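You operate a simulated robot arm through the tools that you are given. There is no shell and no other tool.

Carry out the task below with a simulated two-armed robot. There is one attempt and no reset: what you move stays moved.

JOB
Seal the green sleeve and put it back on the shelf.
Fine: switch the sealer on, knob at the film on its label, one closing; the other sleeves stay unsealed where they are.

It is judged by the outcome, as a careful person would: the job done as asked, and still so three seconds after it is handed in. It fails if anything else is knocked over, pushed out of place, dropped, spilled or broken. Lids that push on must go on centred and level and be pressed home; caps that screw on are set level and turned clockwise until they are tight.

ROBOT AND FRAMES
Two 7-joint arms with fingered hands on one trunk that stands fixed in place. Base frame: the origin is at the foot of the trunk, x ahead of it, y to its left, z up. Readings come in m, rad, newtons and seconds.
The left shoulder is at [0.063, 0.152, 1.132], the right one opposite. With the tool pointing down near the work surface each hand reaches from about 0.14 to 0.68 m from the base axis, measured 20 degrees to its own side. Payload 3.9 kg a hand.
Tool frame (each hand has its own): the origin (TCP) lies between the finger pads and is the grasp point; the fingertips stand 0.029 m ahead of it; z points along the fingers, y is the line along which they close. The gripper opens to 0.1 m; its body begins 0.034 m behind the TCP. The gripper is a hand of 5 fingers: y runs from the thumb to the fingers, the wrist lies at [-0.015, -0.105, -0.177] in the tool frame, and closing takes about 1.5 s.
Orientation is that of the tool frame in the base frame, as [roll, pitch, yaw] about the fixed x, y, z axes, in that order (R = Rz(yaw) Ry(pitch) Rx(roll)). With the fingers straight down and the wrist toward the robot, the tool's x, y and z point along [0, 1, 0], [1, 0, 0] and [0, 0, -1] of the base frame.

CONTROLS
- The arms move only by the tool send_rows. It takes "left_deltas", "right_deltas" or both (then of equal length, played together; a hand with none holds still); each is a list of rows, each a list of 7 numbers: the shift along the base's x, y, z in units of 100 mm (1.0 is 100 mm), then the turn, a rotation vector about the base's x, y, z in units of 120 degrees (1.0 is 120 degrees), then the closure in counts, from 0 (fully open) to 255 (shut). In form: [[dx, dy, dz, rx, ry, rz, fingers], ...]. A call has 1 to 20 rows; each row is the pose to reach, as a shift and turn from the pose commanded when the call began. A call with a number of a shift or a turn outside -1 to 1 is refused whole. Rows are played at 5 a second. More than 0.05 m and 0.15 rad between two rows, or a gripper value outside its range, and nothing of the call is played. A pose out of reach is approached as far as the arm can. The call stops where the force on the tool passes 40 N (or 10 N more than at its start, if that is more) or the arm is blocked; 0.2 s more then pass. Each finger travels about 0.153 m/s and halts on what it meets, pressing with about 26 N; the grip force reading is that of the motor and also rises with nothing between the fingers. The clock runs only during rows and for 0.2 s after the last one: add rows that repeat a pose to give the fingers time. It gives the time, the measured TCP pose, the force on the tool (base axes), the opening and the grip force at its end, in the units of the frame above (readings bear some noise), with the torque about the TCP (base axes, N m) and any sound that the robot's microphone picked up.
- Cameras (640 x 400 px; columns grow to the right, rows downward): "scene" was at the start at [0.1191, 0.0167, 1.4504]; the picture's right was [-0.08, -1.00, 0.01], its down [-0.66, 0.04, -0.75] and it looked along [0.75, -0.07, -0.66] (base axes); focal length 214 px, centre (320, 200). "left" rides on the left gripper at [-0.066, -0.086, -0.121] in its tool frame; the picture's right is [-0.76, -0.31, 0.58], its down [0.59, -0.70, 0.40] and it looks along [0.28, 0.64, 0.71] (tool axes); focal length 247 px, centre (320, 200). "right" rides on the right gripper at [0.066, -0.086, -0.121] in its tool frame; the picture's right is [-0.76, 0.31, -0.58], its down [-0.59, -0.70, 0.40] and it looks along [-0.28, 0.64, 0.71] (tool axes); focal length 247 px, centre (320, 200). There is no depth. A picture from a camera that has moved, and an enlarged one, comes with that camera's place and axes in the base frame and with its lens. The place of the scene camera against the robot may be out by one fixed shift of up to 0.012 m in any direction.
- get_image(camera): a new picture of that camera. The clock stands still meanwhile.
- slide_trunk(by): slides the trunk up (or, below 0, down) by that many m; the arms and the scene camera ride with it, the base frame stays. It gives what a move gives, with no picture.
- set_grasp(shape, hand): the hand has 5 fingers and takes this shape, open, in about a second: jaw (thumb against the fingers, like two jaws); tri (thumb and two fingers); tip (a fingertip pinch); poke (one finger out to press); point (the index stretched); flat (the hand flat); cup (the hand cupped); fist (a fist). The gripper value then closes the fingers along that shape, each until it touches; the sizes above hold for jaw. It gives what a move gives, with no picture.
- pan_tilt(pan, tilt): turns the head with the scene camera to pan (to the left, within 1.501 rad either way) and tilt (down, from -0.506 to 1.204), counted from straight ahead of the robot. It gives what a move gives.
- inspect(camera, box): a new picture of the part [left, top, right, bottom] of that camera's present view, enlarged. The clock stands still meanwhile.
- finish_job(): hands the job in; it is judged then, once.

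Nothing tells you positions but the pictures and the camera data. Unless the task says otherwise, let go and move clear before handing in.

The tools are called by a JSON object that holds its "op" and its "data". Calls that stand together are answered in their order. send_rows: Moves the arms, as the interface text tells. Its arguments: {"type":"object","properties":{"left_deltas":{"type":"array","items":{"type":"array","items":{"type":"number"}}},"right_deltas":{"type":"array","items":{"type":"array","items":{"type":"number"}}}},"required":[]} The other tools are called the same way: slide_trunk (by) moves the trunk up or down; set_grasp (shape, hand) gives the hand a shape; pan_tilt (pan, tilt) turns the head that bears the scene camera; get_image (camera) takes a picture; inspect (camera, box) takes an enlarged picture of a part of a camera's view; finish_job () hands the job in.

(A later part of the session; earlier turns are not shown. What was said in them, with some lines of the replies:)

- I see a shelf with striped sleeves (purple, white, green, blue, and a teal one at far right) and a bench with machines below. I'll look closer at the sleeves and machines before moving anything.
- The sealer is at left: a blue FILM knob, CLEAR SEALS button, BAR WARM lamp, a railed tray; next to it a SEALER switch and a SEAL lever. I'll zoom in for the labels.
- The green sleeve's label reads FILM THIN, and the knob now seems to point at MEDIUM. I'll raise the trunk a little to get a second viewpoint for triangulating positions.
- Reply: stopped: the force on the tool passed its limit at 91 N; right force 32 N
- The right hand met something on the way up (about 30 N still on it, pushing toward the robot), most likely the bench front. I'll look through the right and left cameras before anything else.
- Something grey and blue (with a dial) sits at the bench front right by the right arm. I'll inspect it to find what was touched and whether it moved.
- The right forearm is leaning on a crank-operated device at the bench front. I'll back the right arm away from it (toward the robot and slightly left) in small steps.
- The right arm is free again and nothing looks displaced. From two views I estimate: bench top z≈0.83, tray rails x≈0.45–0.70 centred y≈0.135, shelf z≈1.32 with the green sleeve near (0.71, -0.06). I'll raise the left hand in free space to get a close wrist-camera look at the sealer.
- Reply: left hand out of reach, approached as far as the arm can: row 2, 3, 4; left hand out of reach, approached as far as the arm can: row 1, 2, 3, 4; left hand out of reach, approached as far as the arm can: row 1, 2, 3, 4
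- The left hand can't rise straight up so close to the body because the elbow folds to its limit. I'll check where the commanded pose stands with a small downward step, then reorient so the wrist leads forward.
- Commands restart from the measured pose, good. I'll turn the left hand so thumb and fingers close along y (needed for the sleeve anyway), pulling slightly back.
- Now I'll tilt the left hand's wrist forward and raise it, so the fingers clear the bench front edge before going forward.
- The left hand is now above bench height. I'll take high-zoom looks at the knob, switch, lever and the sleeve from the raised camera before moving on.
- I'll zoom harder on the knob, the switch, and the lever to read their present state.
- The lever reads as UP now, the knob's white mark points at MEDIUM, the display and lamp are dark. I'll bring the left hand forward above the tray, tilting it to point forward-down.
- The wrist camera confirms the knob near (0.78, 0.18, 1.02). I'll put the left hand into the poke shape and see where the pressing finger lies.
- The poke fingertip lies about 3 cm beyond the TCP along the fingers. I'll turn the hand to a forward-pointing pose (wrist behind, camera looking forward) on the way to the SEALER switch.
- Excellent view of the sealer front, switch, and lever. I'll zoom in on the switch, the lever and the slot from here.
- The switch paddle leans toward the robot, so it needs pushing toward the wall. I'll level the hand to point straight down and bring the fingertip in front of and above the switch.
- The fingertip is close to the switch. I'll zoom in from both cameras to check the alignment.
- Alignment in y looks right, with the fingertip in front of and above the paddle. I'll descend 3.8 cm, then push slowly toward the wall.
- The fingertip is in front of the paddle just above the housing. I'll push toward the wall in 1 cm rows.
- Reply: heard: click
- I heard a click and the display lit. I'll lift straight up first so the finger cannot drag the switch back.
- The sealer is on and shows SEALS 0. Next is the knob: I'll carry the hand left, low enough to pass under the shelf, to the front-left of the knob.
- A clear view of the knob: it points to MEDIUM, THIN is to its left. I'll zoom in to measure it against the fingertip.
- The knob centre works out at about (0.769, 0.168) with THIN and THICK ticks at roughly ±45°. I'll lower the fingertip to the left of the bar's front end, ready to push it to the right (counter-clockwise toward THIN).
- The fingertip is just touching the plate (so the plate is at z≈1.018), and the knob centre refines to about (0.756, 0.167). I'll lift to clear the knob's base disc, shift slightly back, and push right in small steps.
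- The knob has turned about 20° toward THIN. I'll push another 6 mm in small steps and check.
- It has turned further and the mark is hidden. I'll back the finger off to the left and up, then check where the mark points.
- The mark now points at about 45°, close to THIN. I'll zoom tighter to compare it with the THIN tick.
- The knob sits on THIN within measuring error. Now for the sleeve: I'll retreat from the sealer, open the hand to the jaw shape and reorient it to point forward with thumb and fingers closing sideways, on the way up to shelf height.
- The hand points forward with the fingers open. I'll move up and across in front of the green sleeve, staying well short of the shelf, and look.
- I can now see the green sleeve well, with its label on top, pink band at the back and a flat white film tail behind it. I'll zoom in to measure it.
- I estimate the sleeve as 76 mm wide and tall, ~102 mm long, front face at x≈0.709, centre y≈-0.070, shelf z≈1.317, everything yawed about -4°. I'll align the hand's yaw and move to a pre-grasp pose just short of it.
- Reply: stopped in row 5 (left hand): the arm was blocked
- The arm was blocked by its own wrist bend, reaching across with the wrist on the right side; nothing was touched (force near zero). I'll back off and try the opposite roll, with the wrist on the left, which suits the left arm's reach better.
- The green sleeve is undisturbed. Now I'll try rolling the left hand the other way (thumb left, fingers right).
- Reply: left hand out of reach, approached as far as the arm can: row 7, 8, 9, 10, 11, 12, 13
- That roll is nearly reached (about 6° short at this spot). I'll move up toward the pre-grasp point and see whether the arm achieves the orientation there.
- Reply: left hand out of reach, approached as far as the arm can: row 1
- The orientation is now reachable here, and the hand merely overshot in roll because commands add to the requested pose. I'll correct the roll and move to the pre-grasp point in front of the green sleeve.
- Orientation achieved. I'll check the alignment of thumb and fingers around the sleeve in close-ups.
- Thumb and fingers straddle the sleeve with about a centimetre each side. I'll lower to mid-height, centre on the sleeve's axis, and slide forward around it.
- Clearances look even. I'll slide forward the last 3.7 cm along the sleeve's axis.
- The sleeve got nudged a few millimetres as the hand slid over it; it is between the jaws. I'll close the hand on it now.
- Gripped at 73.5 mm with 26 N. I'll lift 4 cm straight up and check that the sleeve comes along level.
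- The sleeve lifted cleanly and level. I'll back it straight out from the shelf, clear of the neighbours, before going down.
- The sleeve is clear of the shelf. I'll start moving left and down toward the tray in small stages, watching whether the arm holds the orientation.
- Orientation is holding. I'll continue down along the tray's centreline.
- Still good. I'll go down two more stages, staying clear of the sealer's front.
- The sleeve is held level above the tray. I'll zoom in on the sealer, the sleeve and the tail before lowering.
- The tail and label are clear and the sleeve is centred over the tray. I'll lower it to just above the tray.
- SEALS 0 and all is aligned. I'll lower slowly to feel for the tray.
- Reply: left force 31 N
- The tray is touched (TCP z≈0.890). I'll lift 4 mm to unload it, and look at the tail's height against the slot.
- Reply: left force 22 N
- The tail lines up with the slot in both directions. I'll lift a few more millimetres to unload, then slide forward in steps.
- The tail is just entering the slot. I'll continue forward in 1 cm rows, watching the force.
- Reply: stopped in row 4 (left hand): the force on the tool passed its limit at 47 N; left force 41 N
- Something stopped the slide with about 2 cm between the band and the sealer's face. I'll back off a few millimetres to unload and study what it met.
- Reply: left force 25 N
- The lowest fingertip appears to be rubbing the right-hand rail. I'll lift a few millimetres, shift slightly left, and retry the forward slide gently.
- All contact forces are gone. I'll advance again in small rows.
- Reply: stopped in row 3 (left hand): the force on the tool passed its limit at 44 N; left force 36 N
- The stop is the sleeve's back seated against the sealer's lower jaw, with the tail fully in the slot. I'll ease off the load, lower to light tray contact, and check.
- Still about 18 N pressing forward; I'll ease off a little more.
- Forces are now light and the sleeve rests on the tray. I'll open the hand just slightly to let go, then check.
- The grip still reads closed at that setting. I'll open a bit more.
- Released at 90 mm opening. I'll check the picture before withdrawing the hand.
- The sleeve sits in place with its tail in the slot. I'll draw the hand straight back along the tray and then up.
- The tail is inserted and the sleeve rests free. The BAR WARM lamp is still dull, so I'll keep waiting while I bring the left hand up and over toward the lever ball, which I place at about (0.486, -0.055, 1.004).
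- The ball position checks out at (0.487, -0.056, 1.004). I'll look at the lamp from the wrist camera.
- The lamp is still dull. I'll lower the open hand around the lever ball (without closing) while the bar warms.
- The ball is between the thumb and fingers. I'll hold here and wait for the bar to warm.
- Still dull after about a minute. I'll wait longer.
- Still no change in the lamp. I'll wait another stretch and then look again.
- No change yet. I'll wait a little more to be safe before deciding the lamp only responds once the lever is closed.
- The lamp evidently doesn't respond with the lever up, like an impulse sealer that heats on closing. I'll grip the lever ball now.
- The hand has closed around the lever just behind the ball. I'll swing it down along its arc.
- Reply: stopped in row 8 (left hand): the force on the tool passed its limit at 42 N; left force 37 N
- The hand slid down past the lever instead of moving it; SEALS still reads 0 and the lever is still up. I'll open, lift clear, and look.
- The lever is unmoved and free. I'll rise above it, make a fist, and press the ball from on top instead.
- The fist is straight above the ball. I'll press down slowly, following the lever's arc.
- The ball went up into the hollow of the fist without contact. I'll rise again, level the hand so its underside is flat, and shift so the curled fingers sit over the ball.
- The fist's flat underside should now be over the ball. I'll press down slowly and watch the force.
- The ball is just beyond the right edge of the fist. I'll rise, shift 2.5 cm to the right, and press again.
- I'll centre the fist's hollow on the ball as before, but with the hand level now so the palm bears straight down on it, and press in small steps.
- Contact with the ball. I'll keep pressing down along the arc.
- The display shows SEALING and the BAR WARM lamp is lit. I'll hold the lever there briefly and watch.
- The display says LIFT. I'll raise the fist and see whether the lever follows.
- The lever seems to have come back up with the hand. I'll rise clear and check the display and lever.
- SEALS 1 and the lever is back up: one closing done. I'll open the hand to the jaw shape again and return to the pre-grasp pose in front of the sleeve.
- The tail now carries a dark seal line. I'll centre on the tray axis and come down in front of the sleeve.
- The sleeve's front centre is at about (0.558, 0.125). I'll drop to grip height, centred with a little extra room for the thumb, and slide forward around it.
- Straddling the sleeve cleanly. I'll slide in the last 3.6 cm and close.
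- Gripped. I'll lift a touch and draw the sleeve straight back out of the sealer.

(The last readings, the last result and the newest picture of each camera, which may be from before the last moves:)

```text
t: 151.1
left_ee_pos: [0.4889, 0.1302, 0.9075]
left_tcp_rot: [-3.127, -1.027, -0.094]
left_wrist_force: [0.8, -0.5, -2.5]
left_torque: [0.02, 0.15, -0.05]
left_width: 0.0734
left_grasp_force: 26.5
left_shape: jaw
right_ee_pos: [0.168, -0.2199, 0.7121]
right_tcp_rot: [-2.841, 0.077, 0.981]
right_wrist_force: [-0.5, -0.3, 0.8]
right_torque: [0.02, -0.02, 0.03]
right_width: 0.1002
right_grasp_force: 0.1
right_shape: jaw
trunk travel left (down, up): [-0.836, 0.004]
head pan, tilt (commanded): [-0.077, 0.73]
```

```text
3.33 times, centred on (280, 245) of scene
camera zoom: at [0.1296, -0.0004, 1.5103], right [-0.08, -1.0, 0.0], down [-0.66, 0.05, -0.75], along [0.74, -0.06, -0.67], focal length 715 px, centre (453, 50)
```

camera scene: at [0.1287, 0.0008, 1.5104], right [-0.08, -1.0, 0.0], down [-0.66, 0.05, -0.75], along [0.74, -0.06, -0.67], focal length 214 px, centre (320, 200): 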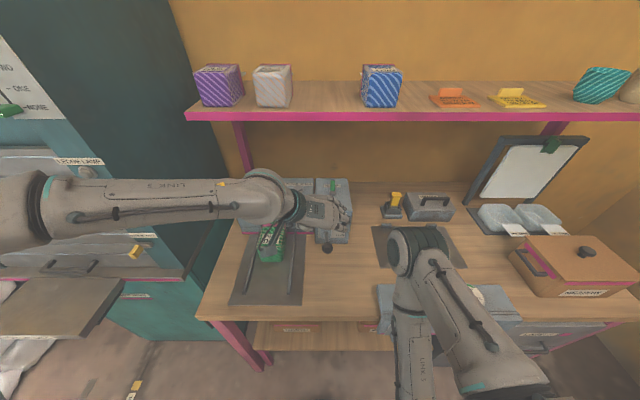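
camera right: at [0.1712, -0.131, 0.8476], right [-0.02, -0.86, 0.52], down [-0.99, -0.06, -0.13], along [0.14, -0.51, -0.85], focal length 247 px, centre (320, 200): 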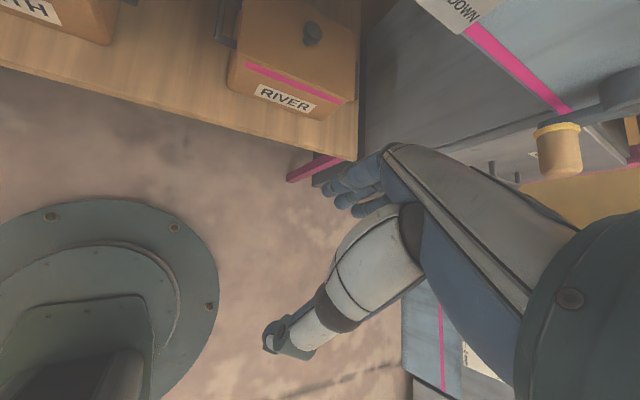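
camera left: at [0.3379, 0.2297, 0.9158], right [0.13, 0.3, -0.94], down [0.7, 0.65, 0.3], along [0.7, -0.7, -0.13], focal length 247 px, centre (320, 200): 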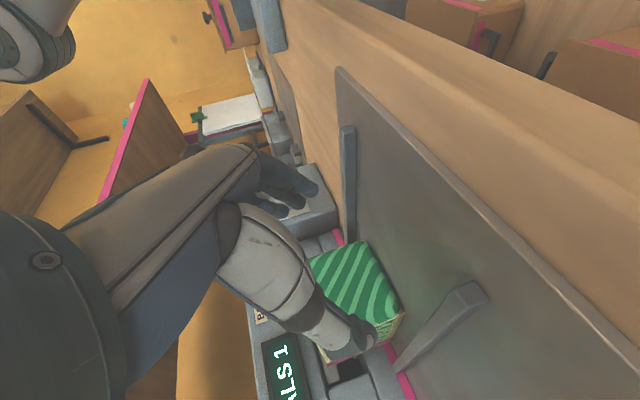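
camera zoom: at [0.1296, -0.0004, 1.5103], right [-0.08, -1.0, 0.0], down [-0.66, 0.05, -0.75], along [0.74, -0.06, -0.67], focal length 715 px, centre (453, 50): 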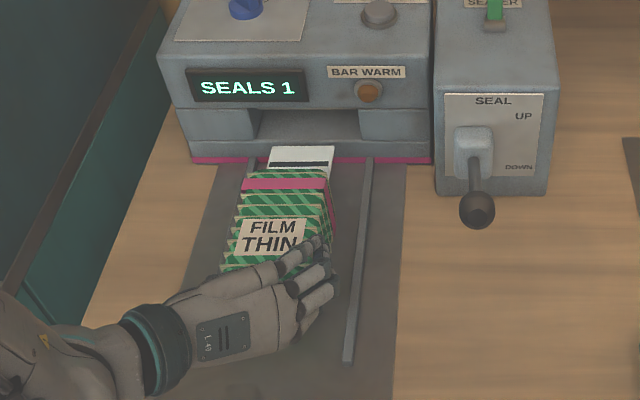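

The seal stripe is visible on the tail and the sleeve is out. I'll raise it back along the same path.

{"op": "send_rows", "data": {"left_deltas": [[0.02, 0, 0.25, 0, 0, 0, 255], [0.05, 0, 0.5, 0, 0, 0, 255], [0.1, 0, 0.75, 0, 0, 0, 255], [0.1, 0, 1.0, 0, 0, 0, 255]]}}

{"op": "send_rows", "data": {"left_deltas": [[0.02, 0, 0.25, 0, 0, 0, 255], [0.05, 0, 0.5, 0, 0, 0, 255], [0.08, 0, 0.75, 0, 0, 0, 255], [0.08, 0, 1.0, 0, 0, 0, 255]]}}

{"op": "send_rows", "data": {"left_deltas": [[0, 0, 0.25, 0, 0, 0, 255], [0, 0, 0.5, 0, 0, 0, 255], [0, 0, 0.75, 0, 0, 0, 255], [0, 0, 1.0, 0, 0, 0, 255]]}}

{"op": "get_image", "data": {"camera": "scene"}}

```text
t: 152.1
left_ee_pos: [0.4982, 0.1283, 1.0088]
left_tcp_rot: [-3.12, -1.03, -0.101]
left_wrist_force: [-0.1, -0.8, -2.7]
left_torque: [0.0, 0.13, -0.02]
left_width: 0.0729
left_grasp_force: 26.2
left_shape: jaw
right_ee_pos: [0.1669, -0.2208, 0.7121]
right_tcp_rot: [-2.842, 0.078, 0.98]
right_wrist_force: [-0.2, -0.1, -0.4]
right_torque: [0.02, 0.02, 0.02]
right_width: 0.1002
right_grasp_force: 0.0
right_shape: jaw
trunk travel left (down, up): [-0.836, 0.004]
head pan, tilt (commanded): [-0.077, 0.73]
```

```text
t: 153.1
left_ee_pos: [0.5075, 0.1264, 1.1089]
left_tcp_rot: [-3.129, -1.027, -0.091]
left_wrist_force: [0.2, 0.5, -2.0]
left_torque: [0.02, 0.16, 0.02]
left_width: 0.073
left_grasp_force: 25.9
left_shape: jaw
right_ee_pos: [0.1667, -0.2202, 0.7112]
right_tcp_rot: [-2.842, 0.078, 0.981]
right_wrist_force: [0.1, 0.8, 0.1]
right_torque: [0.01, 0.01, 0.0]
right_width: 0.1001
right_grasp_force: 0.0
right_shape: jaw
trunk travel left (down, up): [-0.836, 0.004]
head pan, tilt (commanded): [-0.077, 0.73]
```

```text
t: 154.1
left_ee_pos: [0.5344, 0.1445, 1.1964]
left_tcp_rot: [3.119, -1.035, -0.065]
left_wrist_force: [-0.5, 0.0, -2.5]
left_torque: [0.0, 0.15, 0.04]
left_width: 0.073
left_grasp_force: 26.2
left_shape: jaw
left hand out of reach, approached as far as the arm can: row 2, 3, 4
right_ee_pos: [0.1665, -0.2221, 0.7106]
right_tcp_rot: [-2.842, 0.077, 0.982]
right_wrist_force: [0.1, -0.2, 0.7]
right_torque: [0.01, 0.01, 0.01]
right_width: 0.1002
right_grasp_force: 0.1
right_shape: jaw
trunk travel left (down, up): [-0.836, 0.004]
head pan, tilt (commanded): [-0.077, 0.73]
```

```text
taken
camera scene: at [0.1287, -0.0023, 1.5103], right [-0.08, -1.0, 0.0], down [-0.66, 0.05, -0.75], along [0.74, -0.06, -0.67], focal length 214 px, centre (320, 200)
```

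scene: 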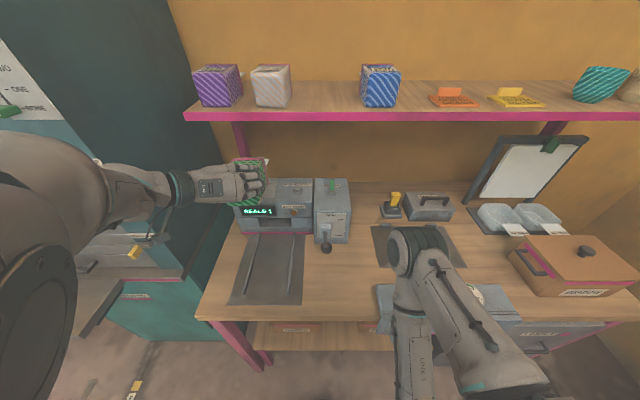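

At this spot the arm's elbow configuration limits the rise. I'll come back down slightly, move right (above the lever height), and rise there instead.

{"op": "send_rows", "data": {"left_deltas": [[0, 0, -0.4, 0, 0, 0, 255], [0, 0, -0.7, 0, 0, 0, 255], [0, -0.2, -0.85, 0, 0, 0, 255], [0, -0.4, -0.85, 0, 0, 0, 255], [0, -0.6, -0.8, 0, 0, 0, 255], [0, -0.8, -0.75, 0, 0, 0, 255], [0, -1.0, -0.7, 0, 0, 0, 255]]}}

{"op": "get_image", "data": {"camera": "scene"}}

```text
t: 155.7
left_ee_pos: [0.5376, 0.049, 1.1215]
left_tcp_rot: [3.121, -1.027, -0.055]
left_wrist_force: [0.6, 0.5, -2.8]
left_torque: [-0.03, 0.17, 0.04]
left_width: 0.0728
left_grasp_force: 26.3
left_shape: jaw
right_ee_pos: [0.1673, -0.221, 0.7119]
right_tcp_rot: [-2.842, 0.076, 0.98]
right_wrist_force: [0.3, 0.1, 0.5]
right_torque: [-0.03, -0.02, -0.02]
right_width: 0.0999
right_grasp_force: 0.1
right_shape: jaw
trunk travel left (down, up): [-0.836, 0.004]
head pan, tilt (commanded): [-0.077, 0.73]
```

```text
taken
camera scene: at [0.1291, -0.0009, 1.5103], right [-0.08, -1.0, 0.0], down [-0.66, 0.05, -0.75], along [0.74, -0.06, -0.67], focal length 214 px, centre (320, 200)
```

scene: 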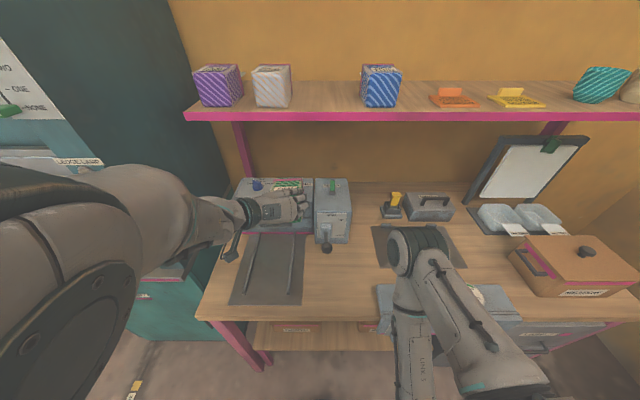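

I'll continue to the right and back a little, gaining height gradually.

{"op": "send_rows", "data": {"left_deltas": [[-0.1, -0.2, 0.1, 0, 0, 0, 255], [-0.2, -0.4, 0.2, 0, 0, 0, 255], [-0.3, -0.6, 0.3, 0, 0, 0, 255], [-0.35, -0.8, 0.45, 0, 0, 0, 255], [-0.35, -0.9, 0.6, 0, 0, 0, 255]]}}

{"op": "send_rows", "data": {"left_deltas": [[0, 0, 0.25, 0, 0, 0, 255], [0, 0, 0.5, 0, 0, 0, 255], [0, 0, 0.75, 0, 0, 0, 255], [0, 0, 1.0, 0, 0, 0, 255]]}}

{"op": "get_image", "data": {"camera": "scene"}}

```text
t: 156.9
left_ee_pos: [0.502, -0.0421, 1.1827]
left_tcp_rot: [-3.123, -1.028, -0.097]
left_wrist_force: [0.5, -0.5, -2.6]
left_torque: [-0.02, 0.17, -0.02]
left_width: 0.0729
left_grasp_force: 26.3
left_shape: jaw
left hand out of reach, approached as far as the arm can: row 1
right_ee_pos: [0.1678, -0.2206, 0.7126]
right_tcp_rot: [-2.846, 0.077, 0.981]
right_wrist_force: [-0.2, 0.1, 0.2]
right_torque: [0.01, 0.0, -0.01]
right_width: 0.1001
right_grasp_force: 0.0
right_shape: jaw
trunk travel left (down, up): [-0.836, 0.004]
head pan, tilt (commanded): [-0.077, 0.73]
```

```text
t: 157.9
left_ee_pos: [0.501, -0.0385, 1.2807]
left_tcp_rot: [-3.135, -1.029, -0.087]
left_wrist_force: [0.7, 0.3, -2.8]
left_torque: [0.01, 0.15, 0.0]
left_width: 0.073
left_grasp_force: 26.0
left_shape: jaw
left hand out of reach, approached as far as the arm can: row 3
right_ee_pos: [0.1677, -0.2197, 0.7117]
right_tcp_rot: [-2.843, 0.077, 0.98]
right_wrist_force: [0.3, -0.2, -0.9]
right_torque: [0.0, 0.02, 0.01]
right_width: 0.0998
right_grasp_force: 0.1
right_shape: jaw
trunk travel left (down, up): [-0.836, 0.004]
head pan, tilt (commanded): [-0.077, 0.73]
```

```text
taken
camera scene: at [0.1285, 0.0016, 1.5104], right [-0.08, -1.0, 0.0], down [-0.66, 0.05, -0.75], along [0.74, -0.06, -0.67], focal length 214 px, centre (320, 200)
```

scene: 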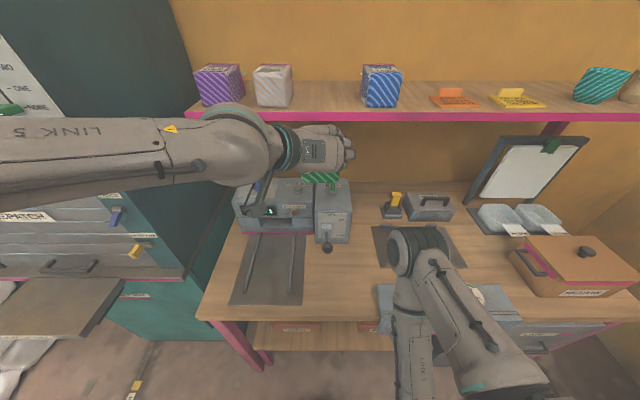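

Configuration is good again. I'll pull back a little more for the tail's clearance and rise above shelf level.

{"op": "send_rows", "data": {"left_deltas": [[-0.12, 0, 0, 0, 0, 0, 255], [-0.15, 0, 0.25, 0, 0, 0, 255], [-0.15, 0, 0.5, 0, 0, 0, 255], [-0.15, 0, 0.75, 0, 0, 0, 255], [-0.15, 0, 1.0, 0, 0, 0, 255]]}}

{"op": "send_rows", "data": {"left_deltas": [[0, 0, 0.2, 0, 0, 0, 255], [0.05, -0.05, 0.35, 0, 0, 0, 255], [0.05, -0.05, 0.35, 0, 0, 0, 255]]}}

{"op": "get_image", "data": {"camera": "scene"}}

{"op": "get_image", "data": {"camera": "left"}}

```text
t: 159.1
left_ee_pos: [0.4857, -0.04, 1.3808]
left_tcp_rot: [-3.128, -1.027, -0.093]
left_wrist_force: [0.3, 0.9, -2.0]
left_torque: [0.01, 0.15, 0.01]
left_width: 0.0729
left_grasp_force: 26.0
left_shape: jaw
right_ee_pos: [0.1668, -0.2208, 0.7125]
right_tcp_rot: [-2.844, 0.077, 0.98]
right_wrist_force: [0.2, 1.0, -0.5]
right_torque: [-0.01, -0.02, 0.01]
right_width: 0.1
right_grasp_force: 0.0
right_shape: jaw
trunk travel left (down, up): [-0.836, 0.004]
head pan, tilt (commanded): [-0.077, 0.73]
```

```text
t: 159.9
left_ee_pos: [0.4914, -0.0482, 1.4172]
left_tcp_rot: [-3.129, -1.028, -0.094]
left_wrist_force: [0.8, 0.2, -2.3]
left_torque: [-0.02, 0.14, 0.03]
left_width: 0.0729
left_grasp_force: 25.5
left_shape: jaw
right_ee_pos: [0.1663, -0.2209, 0.7111]
right_tcp_rot: [-2.845, 0.076, 0.979]
right_wrist_force: [-0.6, -0.3, 0.4]
right_torque: [-0.02, 0.03, 0.0]
right_width: 0.1
right_grasp_force: 0.1
right_shape: jaw
trunk travel left (down, up): [-0.836, 0.004]
head pan, tilt (commanded): [-0.077, 0.73]
```

```text
taken
camera scene: at [0.1292, 0.0, 1.5103], right [-0.08, -1.0, 0.0], down [-0.66, 0.05, -0.75], along [0.74, -0.06, -0.67], focal length 214 px, centre (320, 200)
```

scene: 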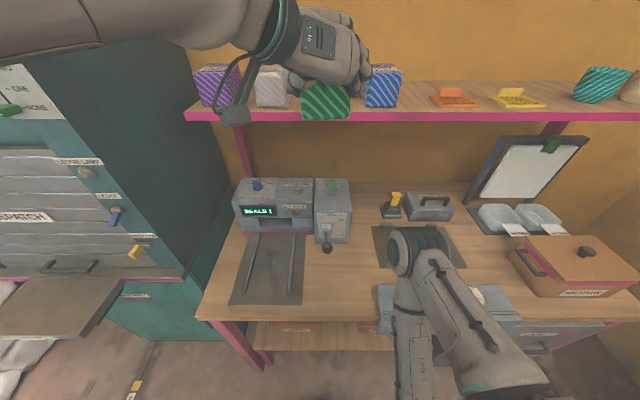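

```text
taken
camera left: at [0.3616, 0.0479, 1.4244], right [0.13, 0.3, -0.94], down [0.7, 0.65, 0.3], along [0.7, -0.7, -0.13], focal length 247 px, centre (320, 200)
```

left: 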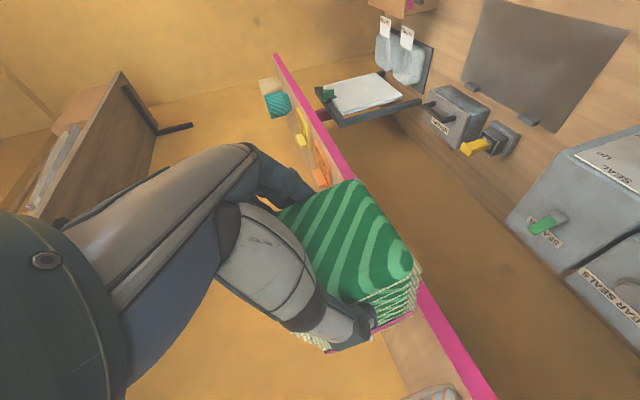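

The sleeve is above shelf level and clear. I'll carry it forward over its old place, keeping about 3 cm above the shelf.

{"op": "send_rows", "data": {"left_deltas": [[0.25, -0.03, -0.03, 0, 0, 0, 255], [0.5, -0.06, -0.06, 0, 0, 0, 255], [0.75, -0.08, -0.09, 0, 0, 0, 255], [1.0, -0.1, -0.1, 0, 0, 0, 255]]}}

{"op": "send_rows", "data": {"left_deltas": [[0.25, -0.03, -0.03, 0, 0, 0, 255], [0.5, -0.06, -0.06, 0, 0, 0, 255], [0.75, -0.08, -0.09, 0, 0, 0, 255], [1.0, -0.1, -0.1, 0, 0, 0, 255], [1.0, -0.1, -0.1, 0, 0, 0, 255]]}}

{"op": "inspect", "data": {"camera": "scene", "box": [280, 20, 400, 120]}}

{"op": "get_image", "data": {"camera": "left"}}

```text
t: 160.9
left_ee_pos: [0.5936, -0.0573, 1.406]
left_tcp_rot: [-3.131, -1.026, -0.089]
left_wrist_force: [0.7, 0.5, -2.1]
left_torque: [0.01, 0.18, -0.01]
left_width: 0.0729
left_grasp_force: 26.4
left_shape: jaw
right_ee_pos: [0.1683, -0.221, 0.712]
right_tcp_rot: [-2.843, 0.079, 0.979]
right_wrist_force: [-0.8, -0.2, 0.4]
right_torque: [0.02, -0.01, -0.02]
right_width: 0.0998
right_grasp_force: 0.0
right_shape: jaw
trunk travel left (down, up): [-0.836, 0.004]
head pan, tilt (commanded): [-0.077, 0.73]
```

```text
t: 162.1
left_ee_pos: [0.689, -0.0685, 1.3981]
left_tcp_rot: [-3.129, -1.031, -0.093]
left_wrist_force: [0.5, 0.1, -2.5]
left_torque: [0.01, 0.13, 0.03]
left_width: 0.0729
left_grasp_force: 26.3
left_shape: jaw
right_ee_pos: [0.1677, -0.2211, 0.7117]
right_tcp_rot: [-2.845, 0.076, 0.979]
right_wrist_force: [-0.8, 0.4, 0.5]
right_torque: [0.04, 0.02, 0.0]
right_width: 0.0998
right_grasp_force: 0.1
right_shape: jaw
trunk travel left (down, up): [-0.836, 0.004]
head pan, tilt (commanded): [-0.077, 0.73]
```

```text
4.00 times, centred on (340, 70) of scene
camera zoom: at [0.1282, 0.0001, 1.5104], right [-0.08, -1.0, 0.0], down [-0.66, 0.05, -0.75], along [0.74, -0.06, -0.67], focal length 858 px, centre (240, 720)
```

zoom: 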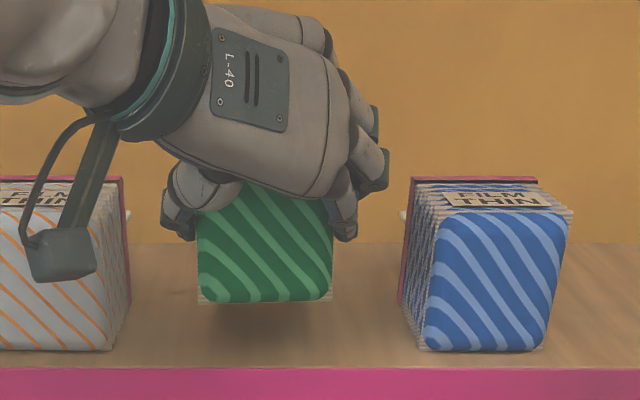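

```text
taken
camera left: at [0.5589, 0.027, 1.4057], right [0.13, 0.3, -0.94], down [0.7, 0.65, 0.3], along [0.7, -0.7, -0.13], focal length 247 px, centre (320, 200)
```

left: 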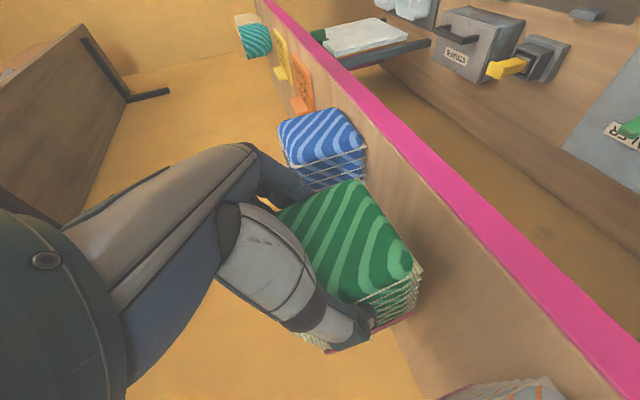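

It is hovering just in front of and above its old spot. I'll advance the last 2.3 cm and lower gently onto the shelf.

{"op": "send_rows", "data": {"left_deltas": [[0.12, -0.02, 0, 0, 0, 0, 255], [0.235, -0.045, 0, 0, 0, 0, 255], [0.235, -0.045, -0.1, 0, 0, 0, 255], [0.235, -0.045, -0.2, 0, 0, 0, 255], [0.235, -0.045, -0.27, 0, 0, 0, 255], [0.235, -0.045, -0.31, 0, 0, 0, 255], [0.235, -0.045, -0.31, 0, 0, 0, 255]]}}

{"op": "inspect", "data": {"camera": "scene", "box": [280, 20, 400, 120]}}

{"op": "inspect", "data": {"camera": "left", "box": [220, 130, 480, 370]}}

```text
t: 163.7
left_ee_pos: [0.7133, -0.0722, 1.3667]
left_tcp_rot: [-3.127, -1.03, -0.094]
left_wrist_force: [-0.3, 0.3, 1.8]
left_torque: [0.08, -0.26, 0.01]
left_width: 0.0733
left_grasp_force: 26.4
left_shape: jaw
right_ee_pos: [0.1678, -0.2198, 0.7111]
right_tcp_rot: [-2.844, 0.077, 0.98]
right_wrist_force: [0.4, 0.2, 0.8]
right_torque: [0.01, 0.0, -0.01]
right_width: 0.0997
right_grasp_force: 0.0
right_shape: jaw
trunk travel left (down, up): [-0.836, 0.004]
head pan, tilt (commanded): [-0.077, 0.73]
```

```text
4.00 times, centred on (340, 70) of scene
camera zoom: at [0.128, -0.0004, 1.5104], right [-0.08, -1.0, 0.0], down [-0.66, 0.05, -0.75], along [0.74, -0.06, -0.67], focal length 858 px, centre (240, 720)
```

zoom: 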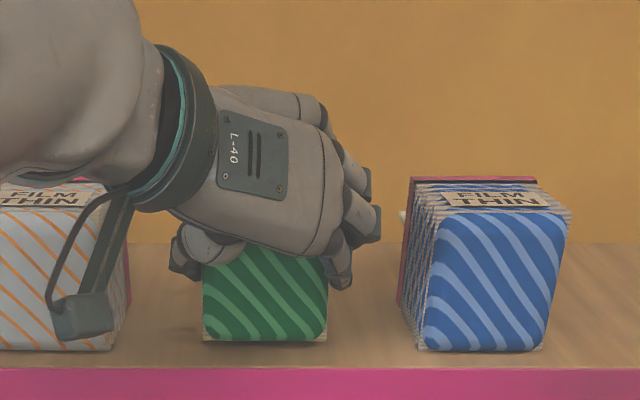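

```text
1.67 times, centred on (350, 250) of left
camera zoom: at [0.5826, 0.0228, 1.3735], right [0.13, 0.3, -0.94], down [0.7, 0.65, 0.3], along [0.7, -0.7, -0.13], focal length 412 px, centre (270, 117)
```

zoom: 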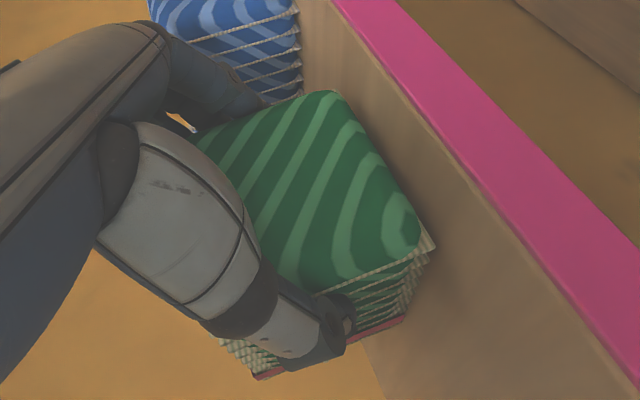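

The back edge has touched with the front still about 6 mm up (slight droop in the grip). I'll tip the hand 3.5° to level the sleeve and then lower it flat.

{"op": "send_rows", "data": {"left_deltas": [[0, 0, 0.01, -0.001, -0.015, 0, 255], [0, 0, 0.01, -0.002, -0.029, 0, 255], [0, 0, -0.02, -0.002, -0.029, 0, 255], [0, 0, -0.04, -0.002, -0.029, 0, 255], [0, 0, -0.05, -0.002, -0.029, 0, 255], [0, 0, -0.05, -0.002, -0.029, 0, 255]]}}

{"op": "inspect", "data": {"camera": "scene", "box": [280, 20, 400, 120]}}

```text
t: 165.1
left_ee_pos: [0.7147, -0.0721, 1.3609]
left_tcp_rot: [-3.126, -1.092, -0.096]
left_wrist_force: [-0.5, -0.9, 2.1]
left_torque: [0.05, -0.22, -0.02]
left_width: 0.0734
left_grasp_force: 25.5
left_shape: jaw
right_ee_pos: [0.167, -0.2211, 0.7118]
right_tcp_rot: [-2.845, 0.078, 0.981]
right_wrist_force: [0.4, -0.9, 0.5]
right_torque: [0.0, -0.02, -0.01]
right_width: 0.0999
right_grasp_force: 0.1
right_shape: jaw
trunk travel left (down, up): [-0.836, 0.004]
head pan, tilt (commanded): [-0.077, 0.73]
```

```text
4.00 times, centred on (340, 70) of scene
camera zoom: at [0.128, -0.0006, 1.5105], right [-0.08, -1.0, 0.0], down [-0.66, 0.05, -0.75], along [0.74, -0.06, -0.67], focal length 858 px, centre (240, 720)
```

zoom: 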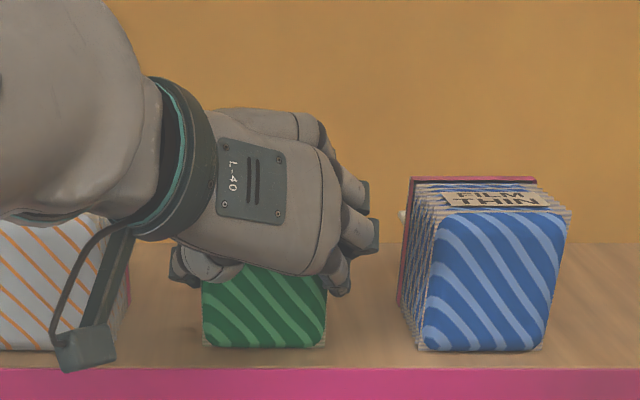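

Nearly flat now. I'll lower the last couple of millimetres and then open slightly to release.

{"op": "send_rows", "data": {"left_deltas": [[0, 0, -0.015, 0, -0.004, 0, 255], [0, 0, -0.03, 0, -0.008, 0, 255], [0, 0, -0.03, 0, -0.008, 0, 255]]}}

{"op": "inspect", "data": {"camera": "scene", "box": [280, 20, 400, 120]}}

```text
t: 165.9
left_ee_pos: [0.7132, -0.0715, 1.3594]
left_tcp_rot: [-3.126, -1.109, -0.093]
left_wrist_force: [1.1, -0.7, 8.8]
left_torque: [-0.11, -0.11, 0.05]
left_width: 0.0729
left_grasp_force: 26.1
left_shape: jaw
right_ee_pos: [0.1664, -0.2203, 0.7125]
right_tcp_rot: [-2.844, 0.076, 0.981]
right_wrist_force: [-0.2, 0.2, 0.5]
right_torque: [0.04, -0.02, 0.02]
right_width: 0.1001
right_grasp_force: 0.1
right_shape: jaw
trunk travel left (down, up): [-0.836, 0.004]
head pan, tilt (commanded): [-0.077, 0.73]
```

```text
4.00 times, centred on (340, 70) of scene
camera zoom: at [0.1273, -0.0003, 1.5106], right [-0.08, -1.0, 0.0], down [-0.66, 0.05, -0.75], along [0.74, -0.06, -0.67], focal length 858 px, centre (240, 720)
```

zoom: 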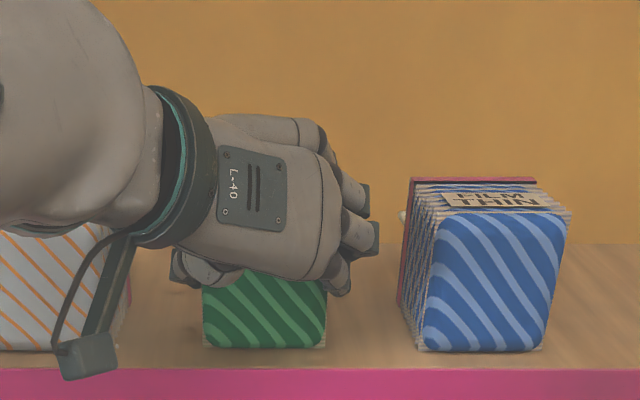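

Flat contact at about 9 N. I'll open the hand gradually.

{"op": "send_rows", "data": {"left_deltas": [[0, 0, 0.01, 0, 0, 0, 120], [0, 0, 0.01, 0, 0, 0, 60], [0, 0, 0.01, 0, 0, 0, 30], [0, 0, 0.01, 0, 0, 0, 15], [0, 0, 0.01, 0, 0, 0, 0], [0, 0, 0.01, 0, 0, 0, 0]]}}

{"op": "inspect", "data": {"camera": "scene", "box": [280, 20, 400, 120]}}

{"op": "inspect", "data": {"camera": "left", "box": [220, 130, 480, 370]}}

```text
t: 167.3
left_ee_pos: [0.7139, -0.0723, 1.359]
left_tcp_rot: [-3.116, -1.108, -0.103]
left_wrist_force: [-0.7, -1.0, 0.0]
left_torque: [0.0, 0.02, 0.02]
left_width: 0.0998
left_grasp_force: 0.0
left_shape: jaw
right_ee_pos: [0.1665, -0.2201, 0.7123]
right_tcp_rot: [-2.844, 0.075, 0.98]
right_wrist_force: [0.1, -0.5, -0.4]
right_torque: [-0.01, 0.01, 0.02]
right_width: 0.1
right_grasp_force: 0.2
right_shape: jaw
trunk travel left (down, up): [-0.836, 0.004]
head pan, tilt (commanded): [-0.077, 0.73]
```

```text
4.00 times, centred on (340, 70) of scene
camera zoom: at [0.1289, -0.0005, 1.5103], right [-0.08, -1.0, 0.0], down [-0.66, 0.05, -0.75], along [0.74, -0.06, -0.67], focal length 858 px, centre (240, 720)
```

zoom: 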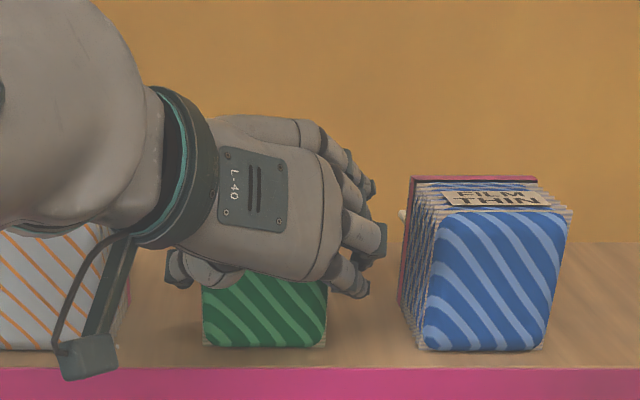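

```text
1.67 times, centred on (350, 250) of left
camera zoom: at [0.5842, 0.0226, 1.3551], right [0.2, 0.3, -0.93], down [0.68, 0.65, 0.35], along [0.71, -0.7, -0.07], focal length 412 px, centre (270, 117)
```

zoom: 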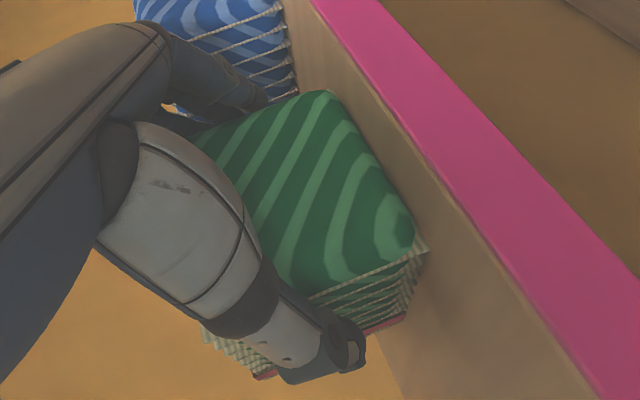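

Released, and the sleeve sits where it was. I'll draw the hand straight back.

{"op": "send_rows", "data": {"left_deltas": [[-0.12, 0.01, 0, 0, 0, 0, 0], [-0.24, 0.02, 0, 0, 0, 0, 0], [-0.4, 0.03, 0, 0, 0, 0, 0], [-0.6, 0.05, 0.05, 0, 0, 0, 0], [-0.8, 0.065, 0.1, 0, 0, 0, 0], [-1.0, 0.08, 0.15, 0, 0, 0, 0]]}}

{"op": "send_rows", "data": {"left_deltas": [[-0.25, 0.2, 0, 0, 0, 0, 0], [-0.5, 0.5, 0, 0, 0, 0, 0], [-0.6, 0.75, 0, 0, 0, 0, 0], [-0.6, 1.0, 0, 0, 0, 0, 0]]}}

{"op": "get_image", "data": {"camera": "scene"}}

{"op": "inspect", "data": {"camera": "scene", "box": [180, 40, 430, 130]}}

```text
t: 168.7
left_ee_pos: [0.6133, -0.0647, 1.3721]
left_tcp_rot: [-3.117, -1.108, -0.107]
left_wrist_force: [-0.2, -0.7, -0.1]
left_torque: [-0.02, -0.02, -0.03]
left_width: 0.0999
left_grasp_force: 0.1
left_shape: jaw
right_ee_pos: [0.1672, -0.221, 0.7125]
right_tcp_rot: [-2.845, 0.077, 0.98]
right_wrist_force: [0.7, 0.3, 0.3]
right_torque: [-0.05, -0.01, 0.03]
right_width: 0.1002
right_grasp_force: 0.0
right_shape: jaw
trunk travel left (down, up): [-0.836, 0.004]
head pan, tilt (commanded): [-0.077, 0.73]
```

```text
t: 169.7
left_ee_pos: [0.5537, 0.0393, 1.3727]
left_tcp_rot: [-3.121, -1.106, -0.101]
left_wrist_force: [-0.7, 0.6, -0.5]
left_torque: [-0.01, 0.02, -0.03]
left_width: 0.0998
left_grasp_force: 0.0
left_shape: jaw
right_ee_pos: [0.1683, -0.2197, 0.7135]
right_tcp_rot: [-2.844, 0.079, 0.981]
right_wrist_force: [0.0, 0.0, 0.3]
right_torque: [0.0, 0.03, 0.02]
right_width: 0.1
right_grasp_force: 0.1
right_shape: jaw
trunk travel left (down, up): [-0.836, 0.004]
head pan, tilt (commanded): [-0.077, 0.73]
```

```text
taken
camera scene: at [0.1286, 0.0017, 1.5104], right [-0.08, -1.0, 0.0], down [-0.66, 0.05, -0.75], along [0.74, -0.06, -0.67], focal length 214 px, centre (320, 200)
```

scene: 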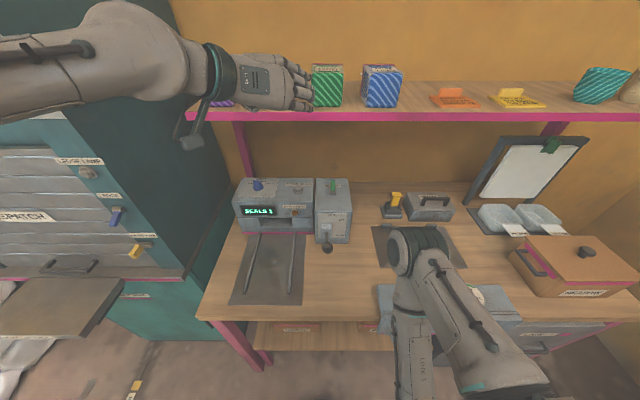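

```text
2.56 times, centred on (305, 85) of scene
camera zoom: at [0.1286, 0.0017, 1.5104], right [-0.08, -1.0, 0.0], down [-0.66, 0.05, -0.75], along [0.74, -0.06, -0.67], focal length 549 px, centre (358, 494)
```

zoom: 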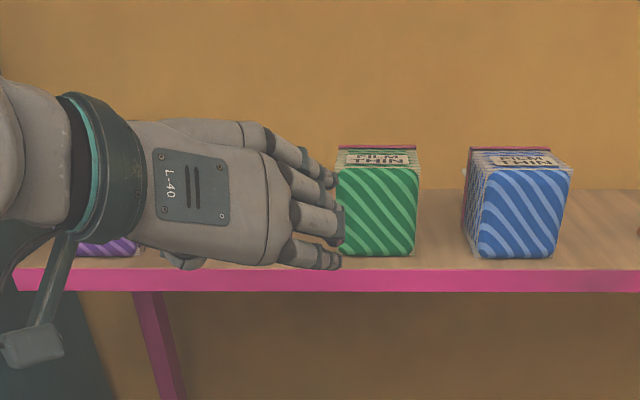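

The sleeve is standing back on the shelf. I'll move the hand down and away, then check everything.

{"op": "send_rows", "data": {"left_deltas": [[-0.1, 0.1, -0.2, 0, 0, 0, 0], [-0.2, 0.2, -0.45, 0, 0, 0, 0], [-0.3, 0.3, -0.7, 0, 0, 0, 0], [-0.3, 0.4, -1.0, 0, 0, 0, 0]]}}

{"op": "get_image", "data": {"camera": "scene"}}

{"op": "inspect", "data": {"camera": "scene", "box": [180, 40, 430, 130]}}

{"op": "inspect", "data": {"camera": "scene", "box": [300, 55, 356, 115]}}

```text
t: 170.7
left_ee_pos: [0.5219, 0.0778, 1.2737]
left_tcp_rot: [-3.123, -1.107, -0.098]
left_wrist_force: [-0.3, -0.5, -0.2]
left_torque: [-0.03, 0.0, 0.0]
left_width: 0.0999
left_grasp_force: 0.1
left_shape: jaw
right_ee_pos: [0.1673, -0.2218, 0.7111]
right_tcp_rot: [-2.845, 0.076, 0.978]
right_wrist_force: [-0.1, -0.3, 0.2]
right_torque: [-0.02, -0.05, -0.01]
right_width: 0.1
right_grasp_force: 0.1
right_shape: jaw
trunk travel left (down, up): [-0.836, 0.004]
head pan, tilt (commanded): [-0.077, 0.73]
```

```text
taken
camera scene: at [0.1293, 0.0004, 1.5103], right [-0.08, -1.0, 0.0], down [-0.66, 0.05, -0.75], along [0.74, -0.06, -0.67], focal length 214 px, centre (320, 200)
```

scene: 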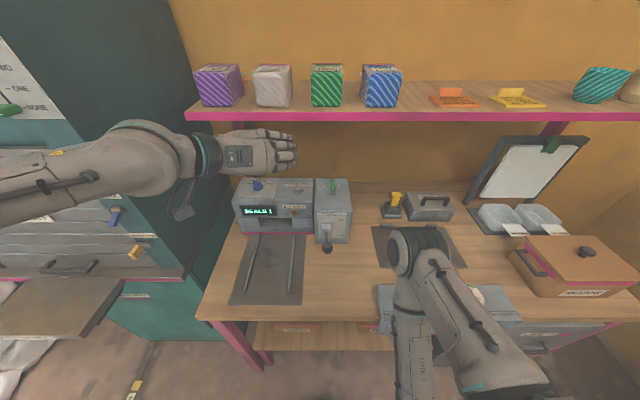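

```text
2.56 times, centred on (305, 85) of scene
camera zoom: at [0.1293, 0.0004, 1.5103], right [-0.08, -1.0, 0.0], down [-0.66, 0.05, -0.75], along [0.74, -0.06, -0.67], focal length 549 px, centre (358, 494)
```

zoom: 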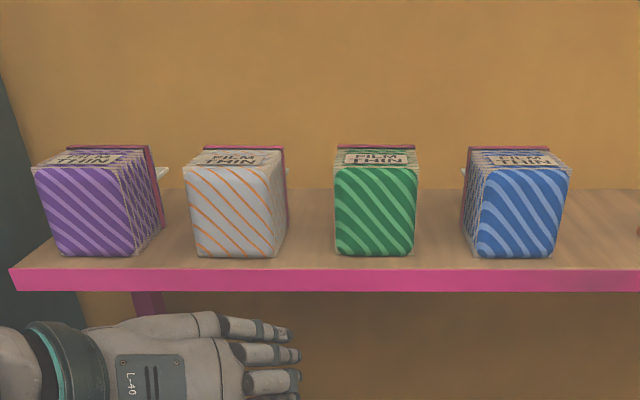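

```text
6.67 times, centred on (328, 85) of scene
camera zoom: at [0.1293, 0.0004, 1.5103], right [-0.08, -1.0, 0.0], down [-0.66, 0.05, -0.75], along [0.74, -0.06, -0.67], focal length 1430 px, centre (267, 967)
```

zoom: 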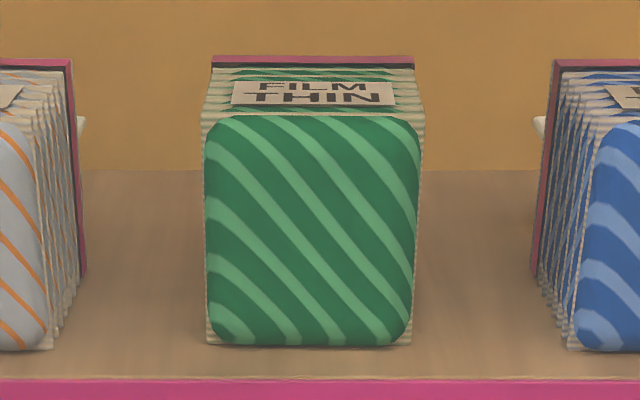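

All four sleeves stand in place, the green one back where it was. A last look at the sealer's knob, lever and display before handing in.

{"op": "inspect", "data": {"camera": "scene", "box": [225, 165, 365, 260]}}

{"op": "inspect", "data": {"camera": "scene", "box": [360, 170, 640, 350]}}

```text
4.21 times, centred on (295, 212) of scene
camera zoom: at [0.1293, 0.0004, 1.5103], right [-0.08, -1.0, 0.0], down [-0.66, 0.05, -0.75], along [0.74, -0.06, -0.67], focal length 903 px, centre (425, 147)
```

zoom: 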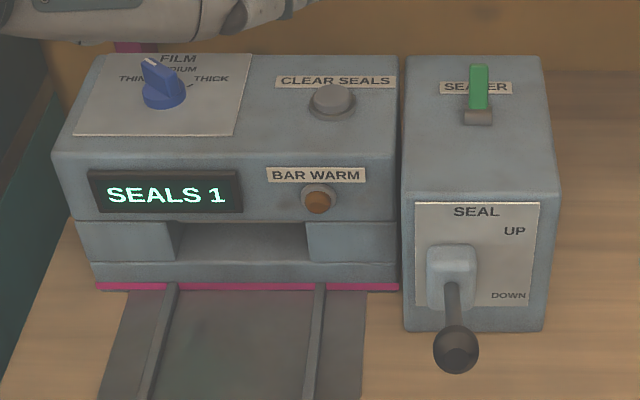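

```text
2.22 times, centred on (500, 260) of scene
camera zoom: at [0.1293, 0.0004, 1.5103], right [-0.08, -1.0, 0.0], down [-0.66, 0.05, -0.75], along [0.74, -0.06, -0.67], focal length 477 px, centre (-80, 67)
```

zoom: 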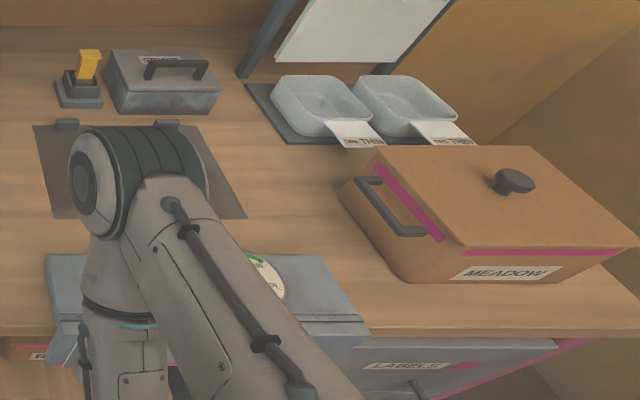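

SEALS 1, knob at THIN, lever up, the green sleeve sealed and back on the shelf, and nothing else out of place. The hand is clear, so I'll hand the job in.

{"op": "finish_job", "data": {}}

```text
The job is handed in.
```

The green sleeve is sealed and back on the shelf within about 3 mm of where it stood. The other sleeves were not touched.

- **Sealer:** it is switched on, the knob is at THIN to match the sleeve's label, and the display reads SEALS 1. The sleeve's tail carries a dark seal line.
- **Closing:** I pressed the lever once and lifted it when the display said LIFT. An earlier try, where my grip slid off the lever, left the count at 0.
- **Left on:** I did not switch the sealer off, since you only asked for it on.
- **Contact at the start:** raising the trunk pushed the right arm against the device at the bench front, peaking at 91 N. I backed off, and in the pictures that device had not moved.
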